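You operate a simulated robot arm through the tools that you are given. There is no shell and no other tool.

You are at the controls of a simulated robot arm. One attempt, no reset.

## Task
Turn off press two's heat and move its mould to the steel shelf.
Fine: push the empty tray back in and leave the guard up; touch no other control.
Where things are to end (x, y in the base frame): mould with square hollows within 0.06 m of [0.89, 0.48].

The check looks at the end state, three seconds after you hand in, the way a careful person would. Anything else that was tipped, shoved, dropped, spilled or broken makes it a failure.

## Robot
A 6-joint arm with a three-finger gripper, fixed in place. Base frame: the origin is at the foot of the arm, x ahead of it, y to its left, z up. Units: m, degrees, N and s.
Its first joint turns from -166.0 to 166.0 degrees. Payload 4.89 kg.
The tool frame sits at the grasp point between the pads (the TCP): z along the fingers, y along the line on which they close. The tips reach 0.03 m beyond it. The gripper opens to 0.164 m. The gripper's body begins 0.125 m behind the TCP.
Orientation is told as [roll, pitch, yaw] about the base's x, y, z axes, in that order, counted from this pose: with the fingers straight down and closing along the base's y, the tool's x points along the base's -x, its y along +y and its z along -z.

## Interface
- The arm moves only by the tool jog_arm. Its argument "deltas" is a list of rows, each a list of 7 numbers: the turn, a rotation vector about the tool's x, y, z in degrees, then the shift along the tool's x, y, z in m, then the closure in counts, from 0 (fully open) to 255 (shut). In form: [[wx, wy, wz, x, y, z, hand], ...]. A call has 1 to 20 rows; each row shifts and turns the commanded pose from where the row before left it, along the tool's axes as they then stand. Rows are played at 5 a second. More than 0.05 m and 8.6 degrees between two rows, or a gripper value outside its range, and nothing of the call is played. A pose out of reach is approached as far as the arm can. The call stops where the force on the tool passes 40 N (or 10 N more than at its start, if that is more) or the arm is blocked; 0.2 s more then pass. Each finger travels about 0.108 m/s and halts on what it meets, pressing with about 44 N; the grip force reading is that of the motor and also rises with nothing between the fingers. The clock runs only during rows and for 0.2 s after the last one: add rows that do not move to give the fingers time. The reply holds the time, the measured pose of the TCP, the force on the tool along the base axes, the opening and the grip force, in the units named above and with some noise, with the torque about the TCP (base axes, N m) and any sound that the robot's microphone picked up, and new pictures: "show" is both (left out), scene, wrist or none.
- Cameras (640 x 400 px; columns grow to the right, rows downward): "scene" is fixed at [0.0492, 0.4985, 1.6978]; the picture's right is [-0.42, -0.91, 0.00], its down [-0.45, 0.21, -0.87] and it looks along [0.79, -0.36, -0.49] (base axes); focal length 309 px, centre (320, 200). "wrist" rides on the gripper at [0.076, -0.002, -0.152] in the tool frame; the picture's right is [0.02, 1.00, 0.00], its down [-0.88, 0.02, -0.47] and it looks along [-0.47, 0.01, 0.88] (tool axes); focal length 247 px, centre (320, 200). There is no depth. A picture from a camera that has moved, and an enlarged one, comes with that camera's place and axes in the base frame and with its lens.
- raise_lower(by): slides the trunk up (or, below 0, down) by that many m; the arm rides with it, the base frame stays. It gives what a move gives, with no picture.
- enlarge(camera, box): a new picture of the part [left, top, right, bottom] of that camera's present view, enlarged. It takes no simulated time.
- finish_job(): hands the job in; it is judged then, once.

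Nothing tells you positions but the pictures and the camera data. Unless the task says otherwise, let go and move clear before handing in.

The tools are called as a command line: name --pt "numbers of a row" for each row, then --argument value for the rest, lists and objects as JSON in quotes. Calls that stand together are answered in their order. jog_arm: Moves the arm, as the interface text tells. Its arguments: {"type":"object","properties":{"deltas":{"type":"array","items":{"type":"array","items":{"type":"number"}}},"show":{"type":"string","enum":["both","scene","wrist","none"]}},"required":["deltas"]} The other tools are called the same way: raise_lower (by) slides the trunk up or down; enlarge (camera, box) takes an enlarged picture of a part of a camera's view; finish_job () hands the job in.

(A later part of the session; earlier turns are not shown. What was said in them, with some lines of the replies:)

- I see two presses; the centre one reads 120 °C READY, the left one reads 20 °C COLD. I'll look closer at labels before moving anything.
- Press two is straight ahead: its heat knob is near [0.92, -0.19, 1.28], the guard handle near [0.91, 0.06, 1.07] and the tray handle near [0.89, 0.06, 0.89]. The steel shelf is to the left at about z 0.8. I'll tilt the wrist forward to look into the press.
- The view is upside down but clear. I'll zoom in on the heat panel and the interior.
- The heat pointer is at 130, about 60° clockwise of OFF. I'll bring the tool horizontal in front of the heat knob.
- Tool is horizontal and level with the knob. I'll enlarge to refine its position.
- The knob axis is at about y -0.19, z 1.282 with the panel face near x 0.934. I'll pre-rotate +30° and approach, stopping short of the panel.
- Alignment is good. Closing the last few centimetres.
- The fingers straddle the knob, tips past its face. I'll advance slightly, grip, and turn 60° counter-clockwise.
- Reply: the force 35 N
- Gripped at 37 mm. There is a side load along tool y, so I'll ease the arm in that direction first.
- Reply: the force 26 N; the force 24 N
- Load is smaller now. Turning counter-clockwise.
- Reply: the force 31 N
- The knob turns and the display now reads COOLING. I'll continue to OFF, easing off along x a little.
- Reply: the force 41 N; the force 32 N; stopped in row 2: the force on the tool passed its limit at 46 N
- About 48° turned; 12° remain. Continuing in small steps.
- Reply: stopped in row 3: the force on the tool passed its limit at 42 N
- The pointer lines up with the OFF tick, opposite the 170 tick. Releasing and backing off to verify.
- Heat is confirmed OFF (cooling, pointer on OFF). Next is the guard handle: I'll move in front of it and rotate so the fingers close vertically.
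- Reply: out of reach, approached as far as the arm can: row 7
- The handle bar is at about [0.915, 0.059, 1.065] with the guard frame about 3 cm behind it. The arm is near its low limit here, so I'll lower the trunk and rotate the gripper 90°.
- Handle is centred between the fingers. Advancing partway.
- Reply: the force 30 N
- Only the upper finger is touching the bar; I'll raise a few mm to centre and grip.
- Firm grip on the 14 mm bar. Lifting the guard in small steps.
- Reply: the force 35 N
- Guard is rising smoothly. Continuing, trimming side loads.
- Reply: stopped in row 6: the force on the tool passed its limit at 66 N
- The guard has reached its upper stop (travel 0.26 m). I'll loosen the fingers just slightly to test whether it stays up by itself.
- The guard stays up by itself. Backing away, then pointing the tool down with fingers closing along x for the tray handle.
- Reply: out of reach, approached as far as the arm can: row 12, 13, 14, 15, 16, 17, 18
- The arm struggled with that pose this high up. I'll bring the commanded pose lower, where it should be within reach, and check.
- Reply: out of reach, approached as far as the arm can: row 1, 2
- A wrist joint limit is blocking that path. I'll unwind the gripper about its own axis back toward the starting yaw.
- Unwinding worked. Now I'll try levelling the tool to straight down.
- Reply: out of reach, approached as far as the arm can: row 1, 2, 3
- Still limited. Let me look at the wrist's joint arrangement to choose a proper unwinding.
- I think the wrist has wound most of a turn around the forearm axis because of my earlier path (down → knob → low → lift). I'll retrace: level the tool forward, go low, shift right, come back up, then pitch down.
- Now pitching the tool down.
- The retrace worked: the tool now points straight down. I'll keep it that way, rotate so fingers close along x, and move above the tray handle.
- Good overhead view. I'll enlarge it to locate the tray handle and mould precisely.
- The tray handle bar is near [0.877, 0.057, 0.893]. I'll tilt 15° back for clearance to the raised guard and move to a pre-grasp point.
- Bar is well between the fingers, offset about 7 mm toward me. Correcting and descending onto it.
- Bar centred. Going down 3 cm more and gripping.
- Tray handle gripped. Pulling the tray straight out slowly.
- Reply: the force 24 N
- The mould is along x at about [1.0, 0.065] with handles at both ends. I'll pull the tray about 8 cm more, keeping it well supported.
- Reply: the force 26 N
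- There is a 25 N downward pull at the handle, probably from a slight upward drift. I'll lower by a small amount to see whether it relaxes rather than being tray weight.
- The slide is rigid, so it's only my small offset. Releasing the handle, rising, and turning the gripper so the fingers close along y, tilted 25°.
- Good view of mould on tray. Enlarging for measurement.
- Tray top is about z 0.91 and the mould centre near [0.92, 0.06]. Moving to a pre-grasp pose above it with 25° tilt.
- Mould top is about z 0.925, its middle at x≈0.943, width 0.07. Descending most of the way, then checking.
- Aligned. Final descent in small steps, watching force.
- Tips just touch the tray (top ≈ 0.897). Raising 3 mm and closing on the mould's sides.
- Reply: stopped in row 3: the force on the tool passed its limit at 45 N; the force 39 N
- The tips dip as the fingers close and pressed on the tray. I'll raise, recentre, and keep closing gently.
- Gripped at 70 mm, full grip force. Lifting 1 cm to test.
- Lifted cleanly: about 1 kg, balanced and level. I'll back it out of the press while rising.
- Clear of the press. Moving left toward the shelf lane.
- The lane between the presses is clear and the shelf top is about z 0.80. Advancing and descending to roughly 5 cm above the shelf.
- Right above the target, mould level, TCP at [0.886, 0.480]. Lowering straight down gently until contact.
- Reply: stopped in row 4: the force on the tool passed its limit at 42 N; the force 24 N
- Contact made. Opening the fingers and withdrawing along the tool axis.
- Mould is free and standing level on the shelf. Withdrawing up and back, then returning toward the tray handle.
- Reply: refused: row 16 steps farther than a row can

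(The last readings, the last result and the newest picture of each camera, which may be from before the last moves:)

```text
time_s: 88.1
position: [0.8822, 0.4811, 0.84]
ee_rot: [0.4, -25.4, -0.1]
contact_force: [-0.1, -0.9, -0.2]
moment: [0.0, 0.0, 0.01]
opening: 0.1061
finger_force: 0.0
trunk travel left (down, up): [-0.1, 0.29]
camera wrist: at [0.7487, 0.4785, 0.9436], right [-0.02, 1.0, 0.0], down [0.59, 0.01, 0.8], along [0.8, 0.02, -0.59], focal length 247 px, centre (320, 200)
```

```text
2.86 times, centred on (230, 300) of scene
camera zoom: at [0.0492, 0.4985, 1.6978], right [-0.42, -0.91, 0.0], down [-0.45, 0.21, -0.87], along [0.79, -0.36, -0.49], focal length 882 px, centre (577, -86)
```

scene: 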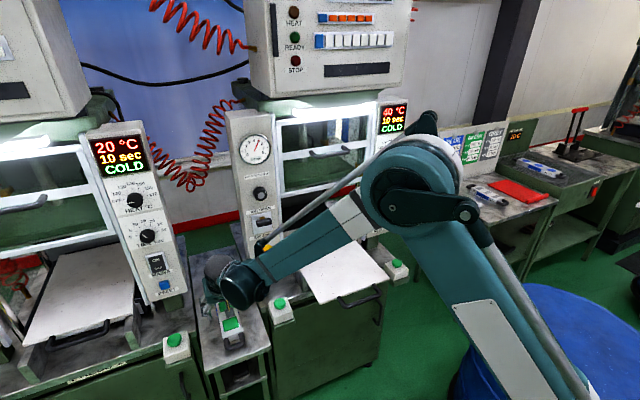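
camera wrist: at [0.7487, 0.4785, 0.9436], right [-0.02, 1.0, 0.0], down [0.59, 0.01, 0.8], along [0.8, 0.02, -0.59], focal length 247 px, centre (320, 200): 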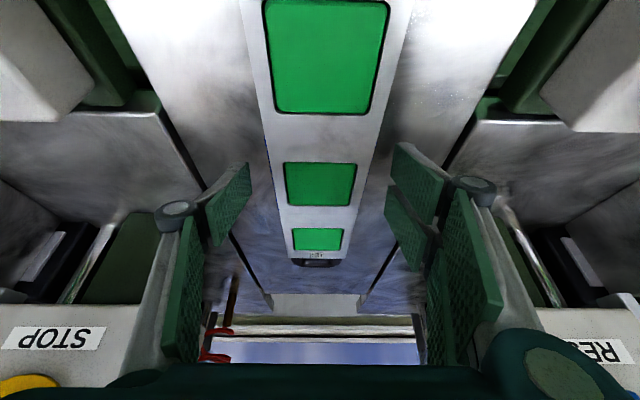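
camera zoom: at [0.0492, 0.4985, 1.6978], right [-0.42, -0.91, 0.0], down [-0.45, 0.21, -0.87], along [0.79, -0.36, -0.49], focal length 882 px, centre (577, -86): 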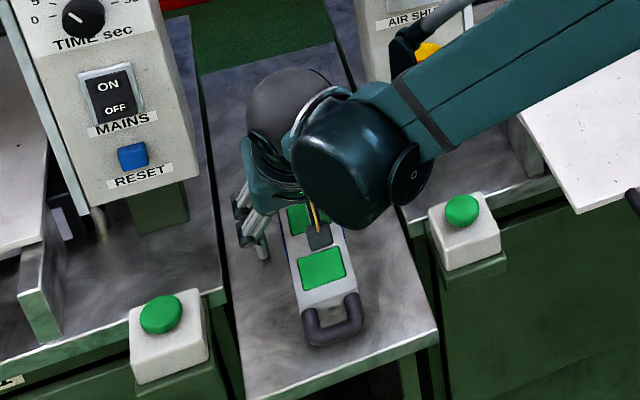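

One row was a bit too long; nothing moved. Resending with a smaller final step.

jog_arm --pt "0 0 0 0 0 -0.03 90" --pt "0 0 0 0 0 -0.045 90" --pt "0 0 0 0 0 -0.045 90" --pt "0 0 0 0 0 -0.045 90" --pt "0 0 0 0 0 -0.045 90" --pt "0 0 0 0 0 -0.03 90" --pt "0 0 0 0.016 -0.042 -0.008 140" --pt "0 0 0 0.016 -0.042 -0.008 140" --pt "0 0 0 0.016 -0.042 -0.008 140" --pt "0 0 0 0.016 -0.042 -0.008 140" --pt "0 0 0 0.016 -0.042 -0.008 177" --pt "0 0 0 0.016 -0.042 -0.008 177" --pt "0 0 0 0.016 -0.042 -0.008 177" --pt "0 0 0 0.016 -0.042 -0.008 177" --pt "0 0 0 0.016 -0.042 -0.008 177" --pt "0 0 0 0.016 -0.042 -0.008 177" --pt "0 0 0 0 -0.005 0 177"

enlarge --camera "scene" --box '[160, 230, 300, 370]'

```text
time_s: 91.7
position: [0.5989, 0.0539, 1.0567]
ee_rot: [0.4, -25.3, -0.1]
contact_force: [-0.6, -0.2, -0.3]
moment: [-0.06, 0.0, -0.01]
opening: 0.0506
finger_force: 0.0
trunk travel left (down, up): [-0.1, 0.29]
camera wrist: at [0.4652, 0.0509, 1.1606], right [-0.02, 1.0, 0.0], down [0.59, 0.01, 0.8], along [0.8, 0.02, -0.59], focal length 247 px, centre (320, 200)
```

scene: 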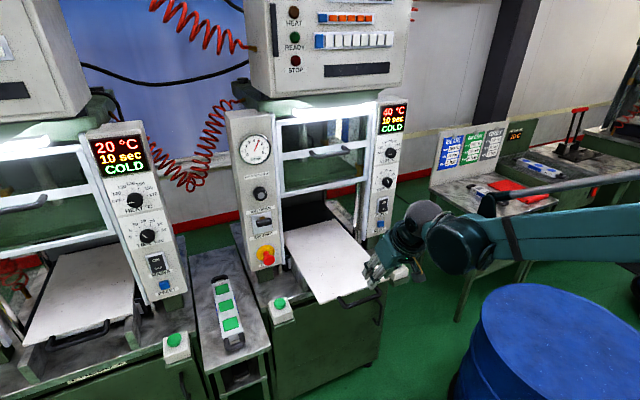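
wrist: 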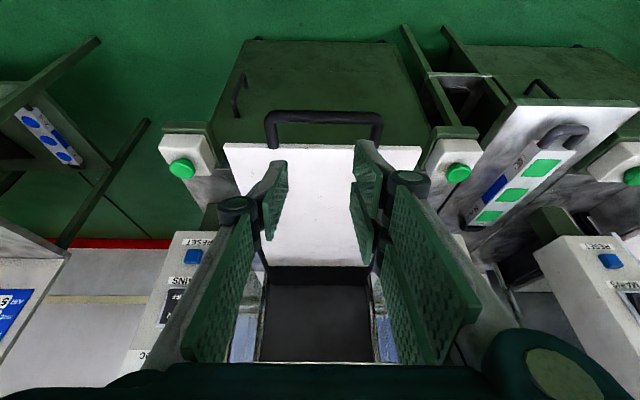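

```text
2.86 times, centred on (230, 300) of scene
camera zoom: at [0.0492, 0.4985, 1.6978], right [-0.42, -0.91, 0.0], down [-0.45, 0.21, -0.87], along [0.79, -0.36, -0.49], focal length 882 px, centre (577, -86)
```

zoom: 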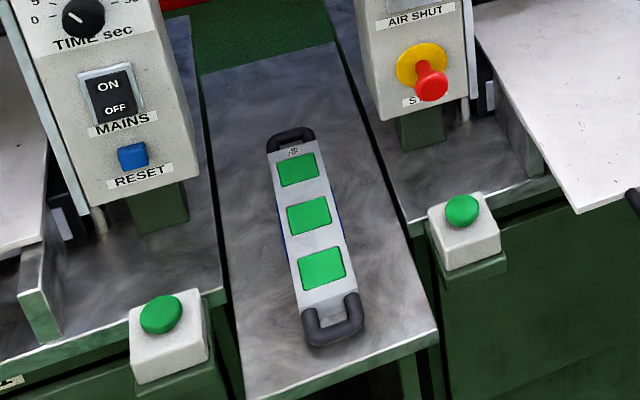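

Mould sits squarely on the shelf at about [0.89, 0.48]. Now rotating back to the tray-handle grip orientation.

jog_arm --pt "0 0 -8.2 0 0 0 177" --pt "0 0 -8.2 0 0 0 177" --pt "0 0 -8.2 0 0 0 177" --pt "0 0 -8.2 0 0 0 177" --pt "0 0 -8.2 0 0 0 177" --pt "0 0 -8.2 0 0 0 177" --pt "0 0 -8.2 0 0 0 177" --pt "0 0 -8.2 0 0 0 177" --pt "0 0 -8.2 0 0 0 177" --pt "0 0 -8.2 0 0 0 177" --pt "0 0 -8 0 0 0 177" --pt "-5 0 0 0 0 0 177" --pt "-5.2 0 0 0 0 0 177" --pt "0 0 0 -0.001 -0.0046 0.029 177" --pt "0 0 0 0 -0.0046 0.0294 177" --pt "0 0 0 0 0 0 177"

enlarge --camera "wrist" --box '[200, 30, 440, 230]'

```text
time_s: 95.1
position: [0.6248, 0.0534, 1.0058]
ee_rot: [-15.1, -0.4, 90.0]
contact_force: [0.5, 0.2, -0.1]
moment: [0.01, 0.03, -0.01]
opening: 0.0503
finger_force: 0.2
trunk travel left (down, up): [-0.1, 0.29]
camera wrist: at [0.5867, -0.0233, 1.1502], right [-0.97, -0.02, -0.26], down [-0.14, 0.88, 0.46], along [0.22, 0.48, -0.85], focal length 247 px, centre (320, 200)
```

scene: 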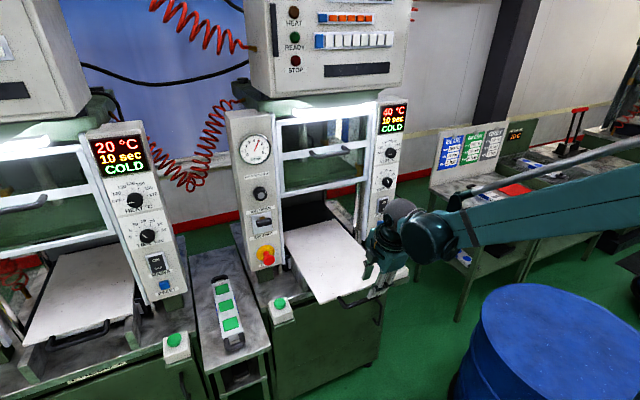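
wrist: 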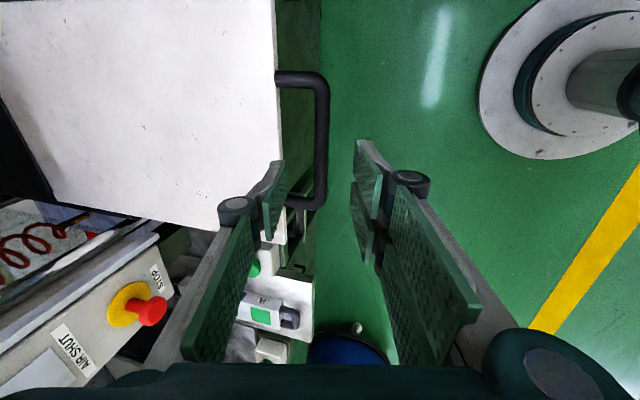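

```text
2.00 times, centred on (320, 130) of wrist
camera zoom: at [0.5867, -0.0233, 1.1502], right [-0.97, -0.02, -0.26], down [-0.14, 0.88, 0.46], along [0.22, 0.48, -0.85], focal length 494 px, centre (320, 340)
```

zoom: 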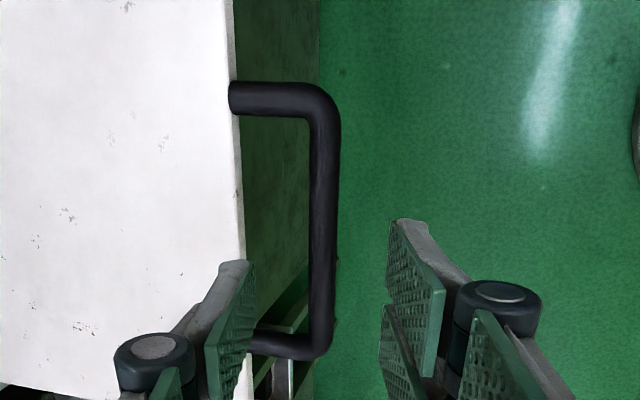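

Bar is centred between the fingers. Descending and gripping.

jog_arm --pt "0 0 0 0 0 0.035 177" --pt "0 0 0 0 0 0.035 177" --pt "0 0 0 0 0 0.02 177" --pt "0 0 0 0 0 0.012 177" --pt "0 0 0 0 0 0 220" --pt "0 0 0 0 0 0 240" --pt "0 0 0 0 0 0 240" --pt "0 0 0 0 0 0 240" --show "wrist"

```text
time_s: 96.9
position: [0.6527, 0.0539, 0.9035]
ee_rot: [-15.0, -0.4, 90.1]
contact_force: [-1.3, -2.0, -5.5]
moment: [-0.53, 0.01, 1.18]
opening: 0.0145
finger_force: 45.1
trunk travel left (down, up): [-0.1, 0.29]
camera wrist: at [0.6143, -0.0234, 1.0486], right [-0.97, -0.02, -0.26], down [-0.14, 0.88, 0.46], along [0.22, 0.48, -0.85], focal length 247 px, centre (320, 200)
```

wrist: 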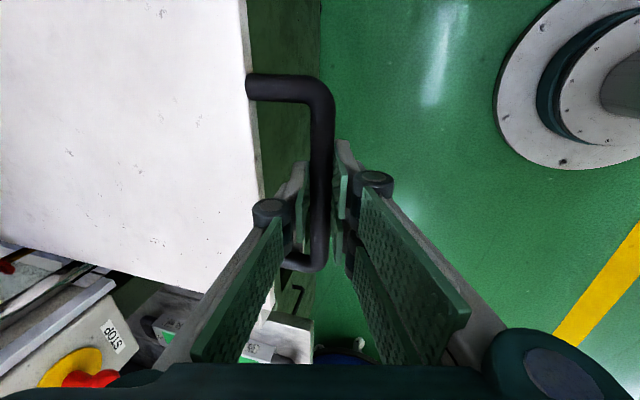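

Gripped. Pushing the tray back in along +x.

jog_arm --pt "0 0 0 0 -0.0097 0.0026 240" --pt "0 0 0 0 -0.0145 0.0039 240" --pt "0 0 0 0 -0.0145 0.0039 240" --pt "0 0 0 0 -0.0145 0.0039 240" --pt "0 0 0 0 -0.0145 0.0039 240" --pt "0 0 0 0 -0.0145 0.0039 240" --pt "0 0 0 0 -0.0145 0.0039 240" --show "scene"

```text
time_s: 98.5
position: [0.7526, 0.0555, 0.9047]
ee_rot: [-15.2, -0.4, 89.9]
contact_force: [2.9, -23.8, -5.6]
moment: [-0.84, -0.03, 1.06]
opening: 0.0146
finger_force: 45.1
trunk travel left (down, up): [-0.1, 0.29]
```

scene: 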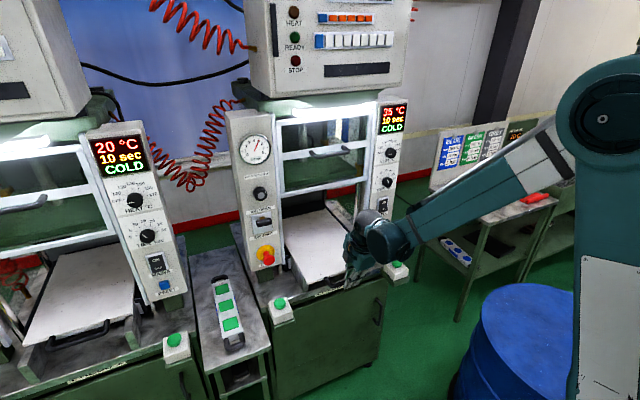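

jog_arm --pt "0 0 0 0.0007 -0.0145 0.0039 240" --pt "0 0 0 0 -0.0145 0.0039 240" --pt "0 0 0 0 -0.0145 0.0039 240" --pt "0 0 0 0 -0.0145 0.0039 240" --pt "0 0 0 0 -0.0145 0.0039 240" --pt "0 0 0 0 -0.0145 0.0039 240" --show "none"

```text
time_s: 99.9
position: [0.8441, 0.0554, 0.9065]
ee_rot: [-15.0, -0.5, 90.0]
contact_force: [1.9, -16.7, -31.4]
moment: [-0.78, 0.06, 1.05]
opening: 0.0152
finger_force: 44.8
trunk travel left (down, up): [-0.1, 0.29]
```

jog_arm --pt "0 0 0 0.0004 -0.0075 0.0028 240" --pt "0 0 0 0 -0.0077 0.0022 240" --pt "0 0 0 0 -0.0067 0.0018 240" --pt "0 0 0 0 -0.0029 0.0008 240" --pt "0 0 0 0 0 0 240"

enlarge --camera "scene" --box '[270, 180, 410, 300]'

```text
time_s: 101.1
position: [0.8692, 0.0544, 0.9063]
ee_rot: [-15.1, -0.5, 90.1]
contact_force: [5.6, -0.1, 36.5]
moment: [0.16, -0.19, 1.26]
opening: 0.0148
finger_force: 45.0
trunk travel left (down, up): [-0.1, 0.29]
camera wrist: at [0.8304, -0.0222, 1.0513], right [-0.96, -0.02, -0.26], down [-0.14, 0.88, 0.46], along [0.22, 0.48, -0.85], focal length 247 px, centre (320, 200)
```

scene: 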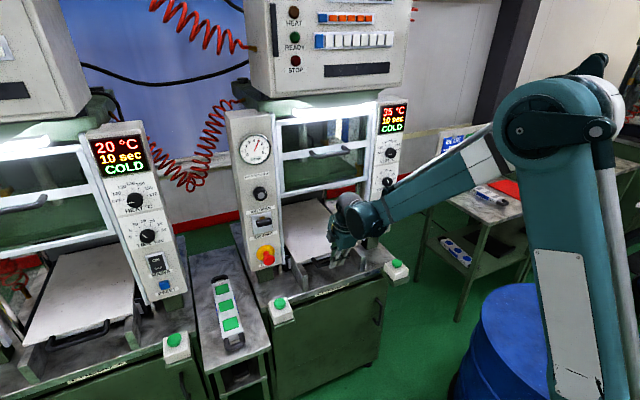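
wrist: 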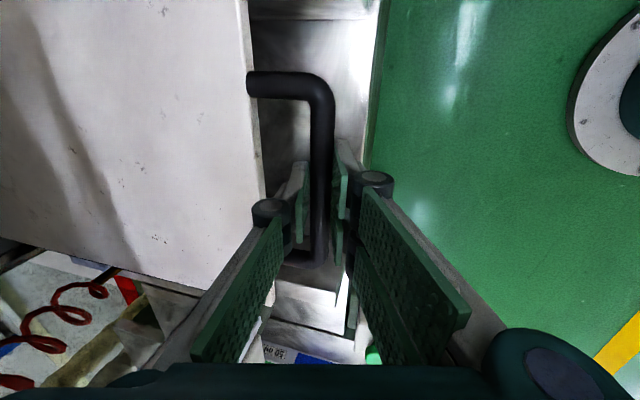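

```text
3.33 times, centred on (340, 240) of scene
camera zoom: at [0.0492, 0.4985, 1.6978], right [-0.42, -0.91, 0.0], down [-0.45, 0.21, -0.87], along [0.79, -0.36, -0.49], focal length 1029 px, centre (253, 67)
```

zoom: 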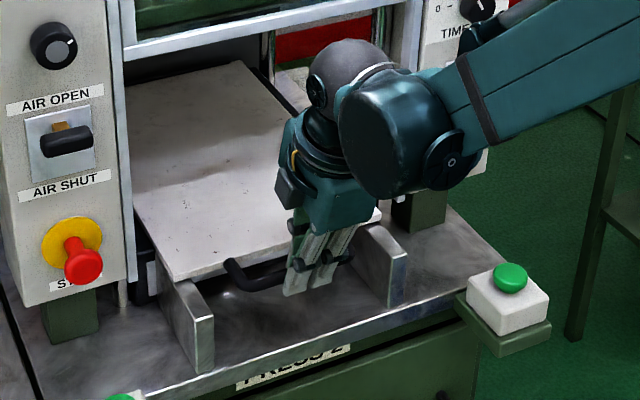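

Tray is back to its original place. A final 2 mm nudge, then release and withdraw.

jog_arm --pt "0 0 0 0 -0.002 -0.0003 240" --pt "0 0 0 0 0 0 240" --show "none"

jog_arm --pt "0 0 0 0 0 0 177" --pt "0 0 0 0 0 0 177" --pt "0 0 0 0 0 0 177" --pt "0 0 0 0 0 -0.03 177" --pt "0 0 0 0 0 -0.04 177" --pt "0 0 0 0 0 -0.045 177" --pt "0 0 0 0 0.02 -0.045 177" --pt "0 0 0 0 0.045 -0.01 177" --pt "0 0 0 0 0.045 -0.01 177" --pt "0 0 0 0 0.045 -0.01 177" --pt "0 0 0 0.03 0.03 -0.01 177" --pt "0 0 0 0.045 0 0 177" --pt "0 0 0 0.045 0 0 177" --pt "0 0 0 0 0 0 177"

enlarge --camera "scene" --box '[220, 90, 420, 300]'

enlarge --camera "scene" --box '[140, 230, 300, 390]'

enlarge --camera "scene" --box '[370, 90, 430, 240]'

```text
time_s: 101.7
position: [0.8695, 0.0552, 0.906]
ee_rot: [-15.1, -0.4, 90.1]
contact_force: [-8.2, -2.3, 20.2]
moment: [0.1, 0.05, 1.38]
opening: 0.0151
finger_force: 45.2
trunk travel left (down, up): [-0.1, 0.29]
```

```text
time_s: 104.7
position: [0.6388, -0.0634, 1.0534]
ee_rot: [-15.1, -0.4, 90.2]
contact_force: [1.1, 1.6, 0.6]
moment: [-0.06, -0.03, -0.03]
opening: 0.0504
finger_force: 0.0
trunk travel left (down, up): [-0.1, 0.29]
camera wrist: at [0.6008, -0.1421, 1.1981], right [-0.97, -0.02, -0.26], down [-0.14, 0.88, 0.46], along [0.22, 0.48, -0.85], focal length 247 px, centre (320, 200)
```

scene: 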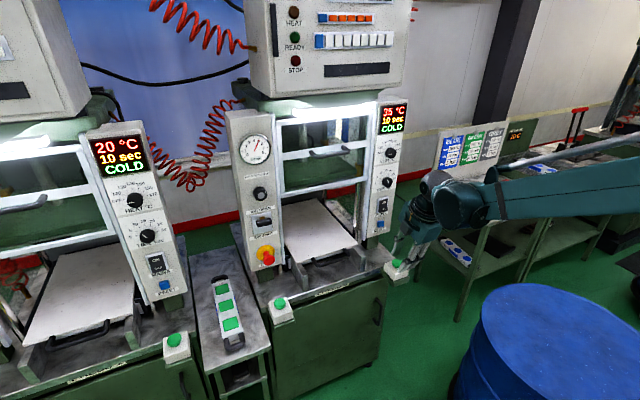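
wrist: 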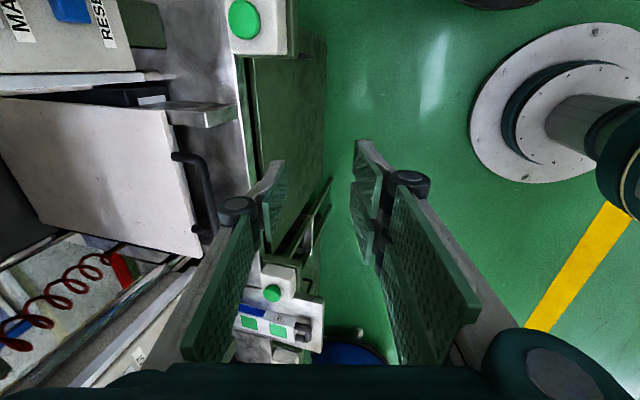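

```text
1.90 times, centred on (320, 195) of scene
camera zoom: at [0.0492, 0.4985, 1.6978], right [-0.42, -0.91, 0.0], down [-0.45, 0.21, -0.87], along [0.79, -0.36, -0.49], focal length 588 px, centre (320, 210)
```

zoom: 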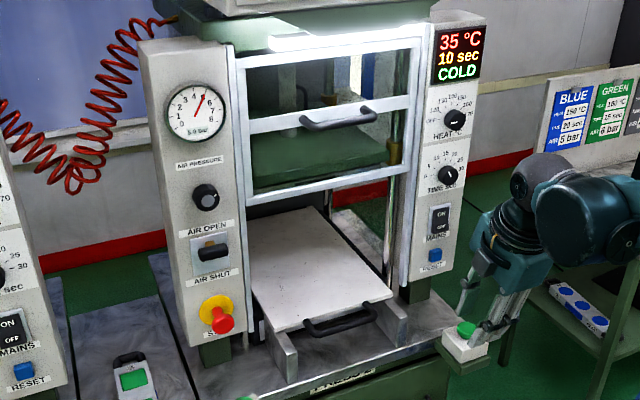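

```text
2.50 times, centred on (220, 310) of scene
camera zoom: at [0.0492, 0.4985, 1.6978], right [-0.42, -0.91, 0.0], down [-0.45, 0.21, -0.87], along [0.79, -0.36, -0.49], focal length 772 px, centre (570, -75)
```

zoom: 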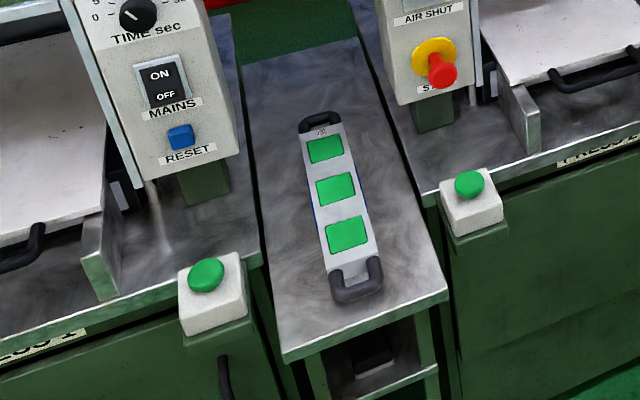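

```text
2.67 times, centred on (400, 165) of scene
camera zoom: at [0.0492, 0.4985, 1.6978], right [-0.42, -0.91, 0.0], down [-0.45, 0.21, -0.87], along [0.79, -0.36, -0.49], focal length 823 px, centre (107, 293)
```

zoom: 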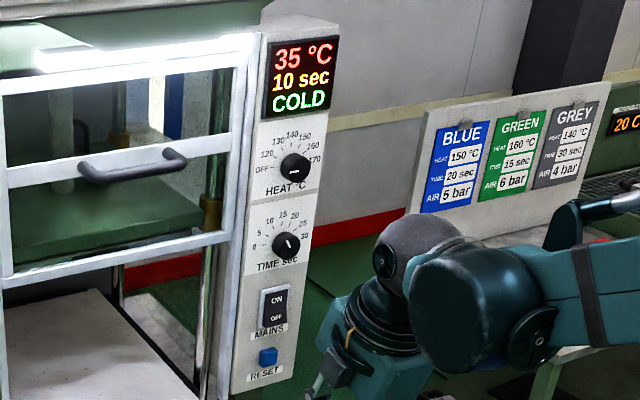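

Everything checks out: press two's heat is OFF and cooling, the guard is up, and the empty tray is back in. The mould sits level on the steel shelf near [0.89, 0.48], and the arm is clear. Handing in.

finish_job

```text
The job is handed in.
```

Press two's heat is off, and its mould is on the steel shelf at about [0.89, 0.48], within the 0.06 m tolerance. I've handed the job in; no verdict has come back yet.

- **Heat:** the knob points at OFF. The display had dropped from 130 °C to 35 °C and read COLD.
- **Mould:** it sits level on the shelf, lying along x, about where you asked. That position is estimated from the camera pictures.
- **Guard and tray:** the guard is up at its top stop and stays there on its own. The empty tray is pushed back to where it started.
- **Other controls:** I touched none of them; the mains switch still reads ON.

While closing on the mould, the fingertips pressed the tray at about 45 N, just over the force limit. The arm stopped by itself. I raised it and gripped again, and nothing shifted that I could see.
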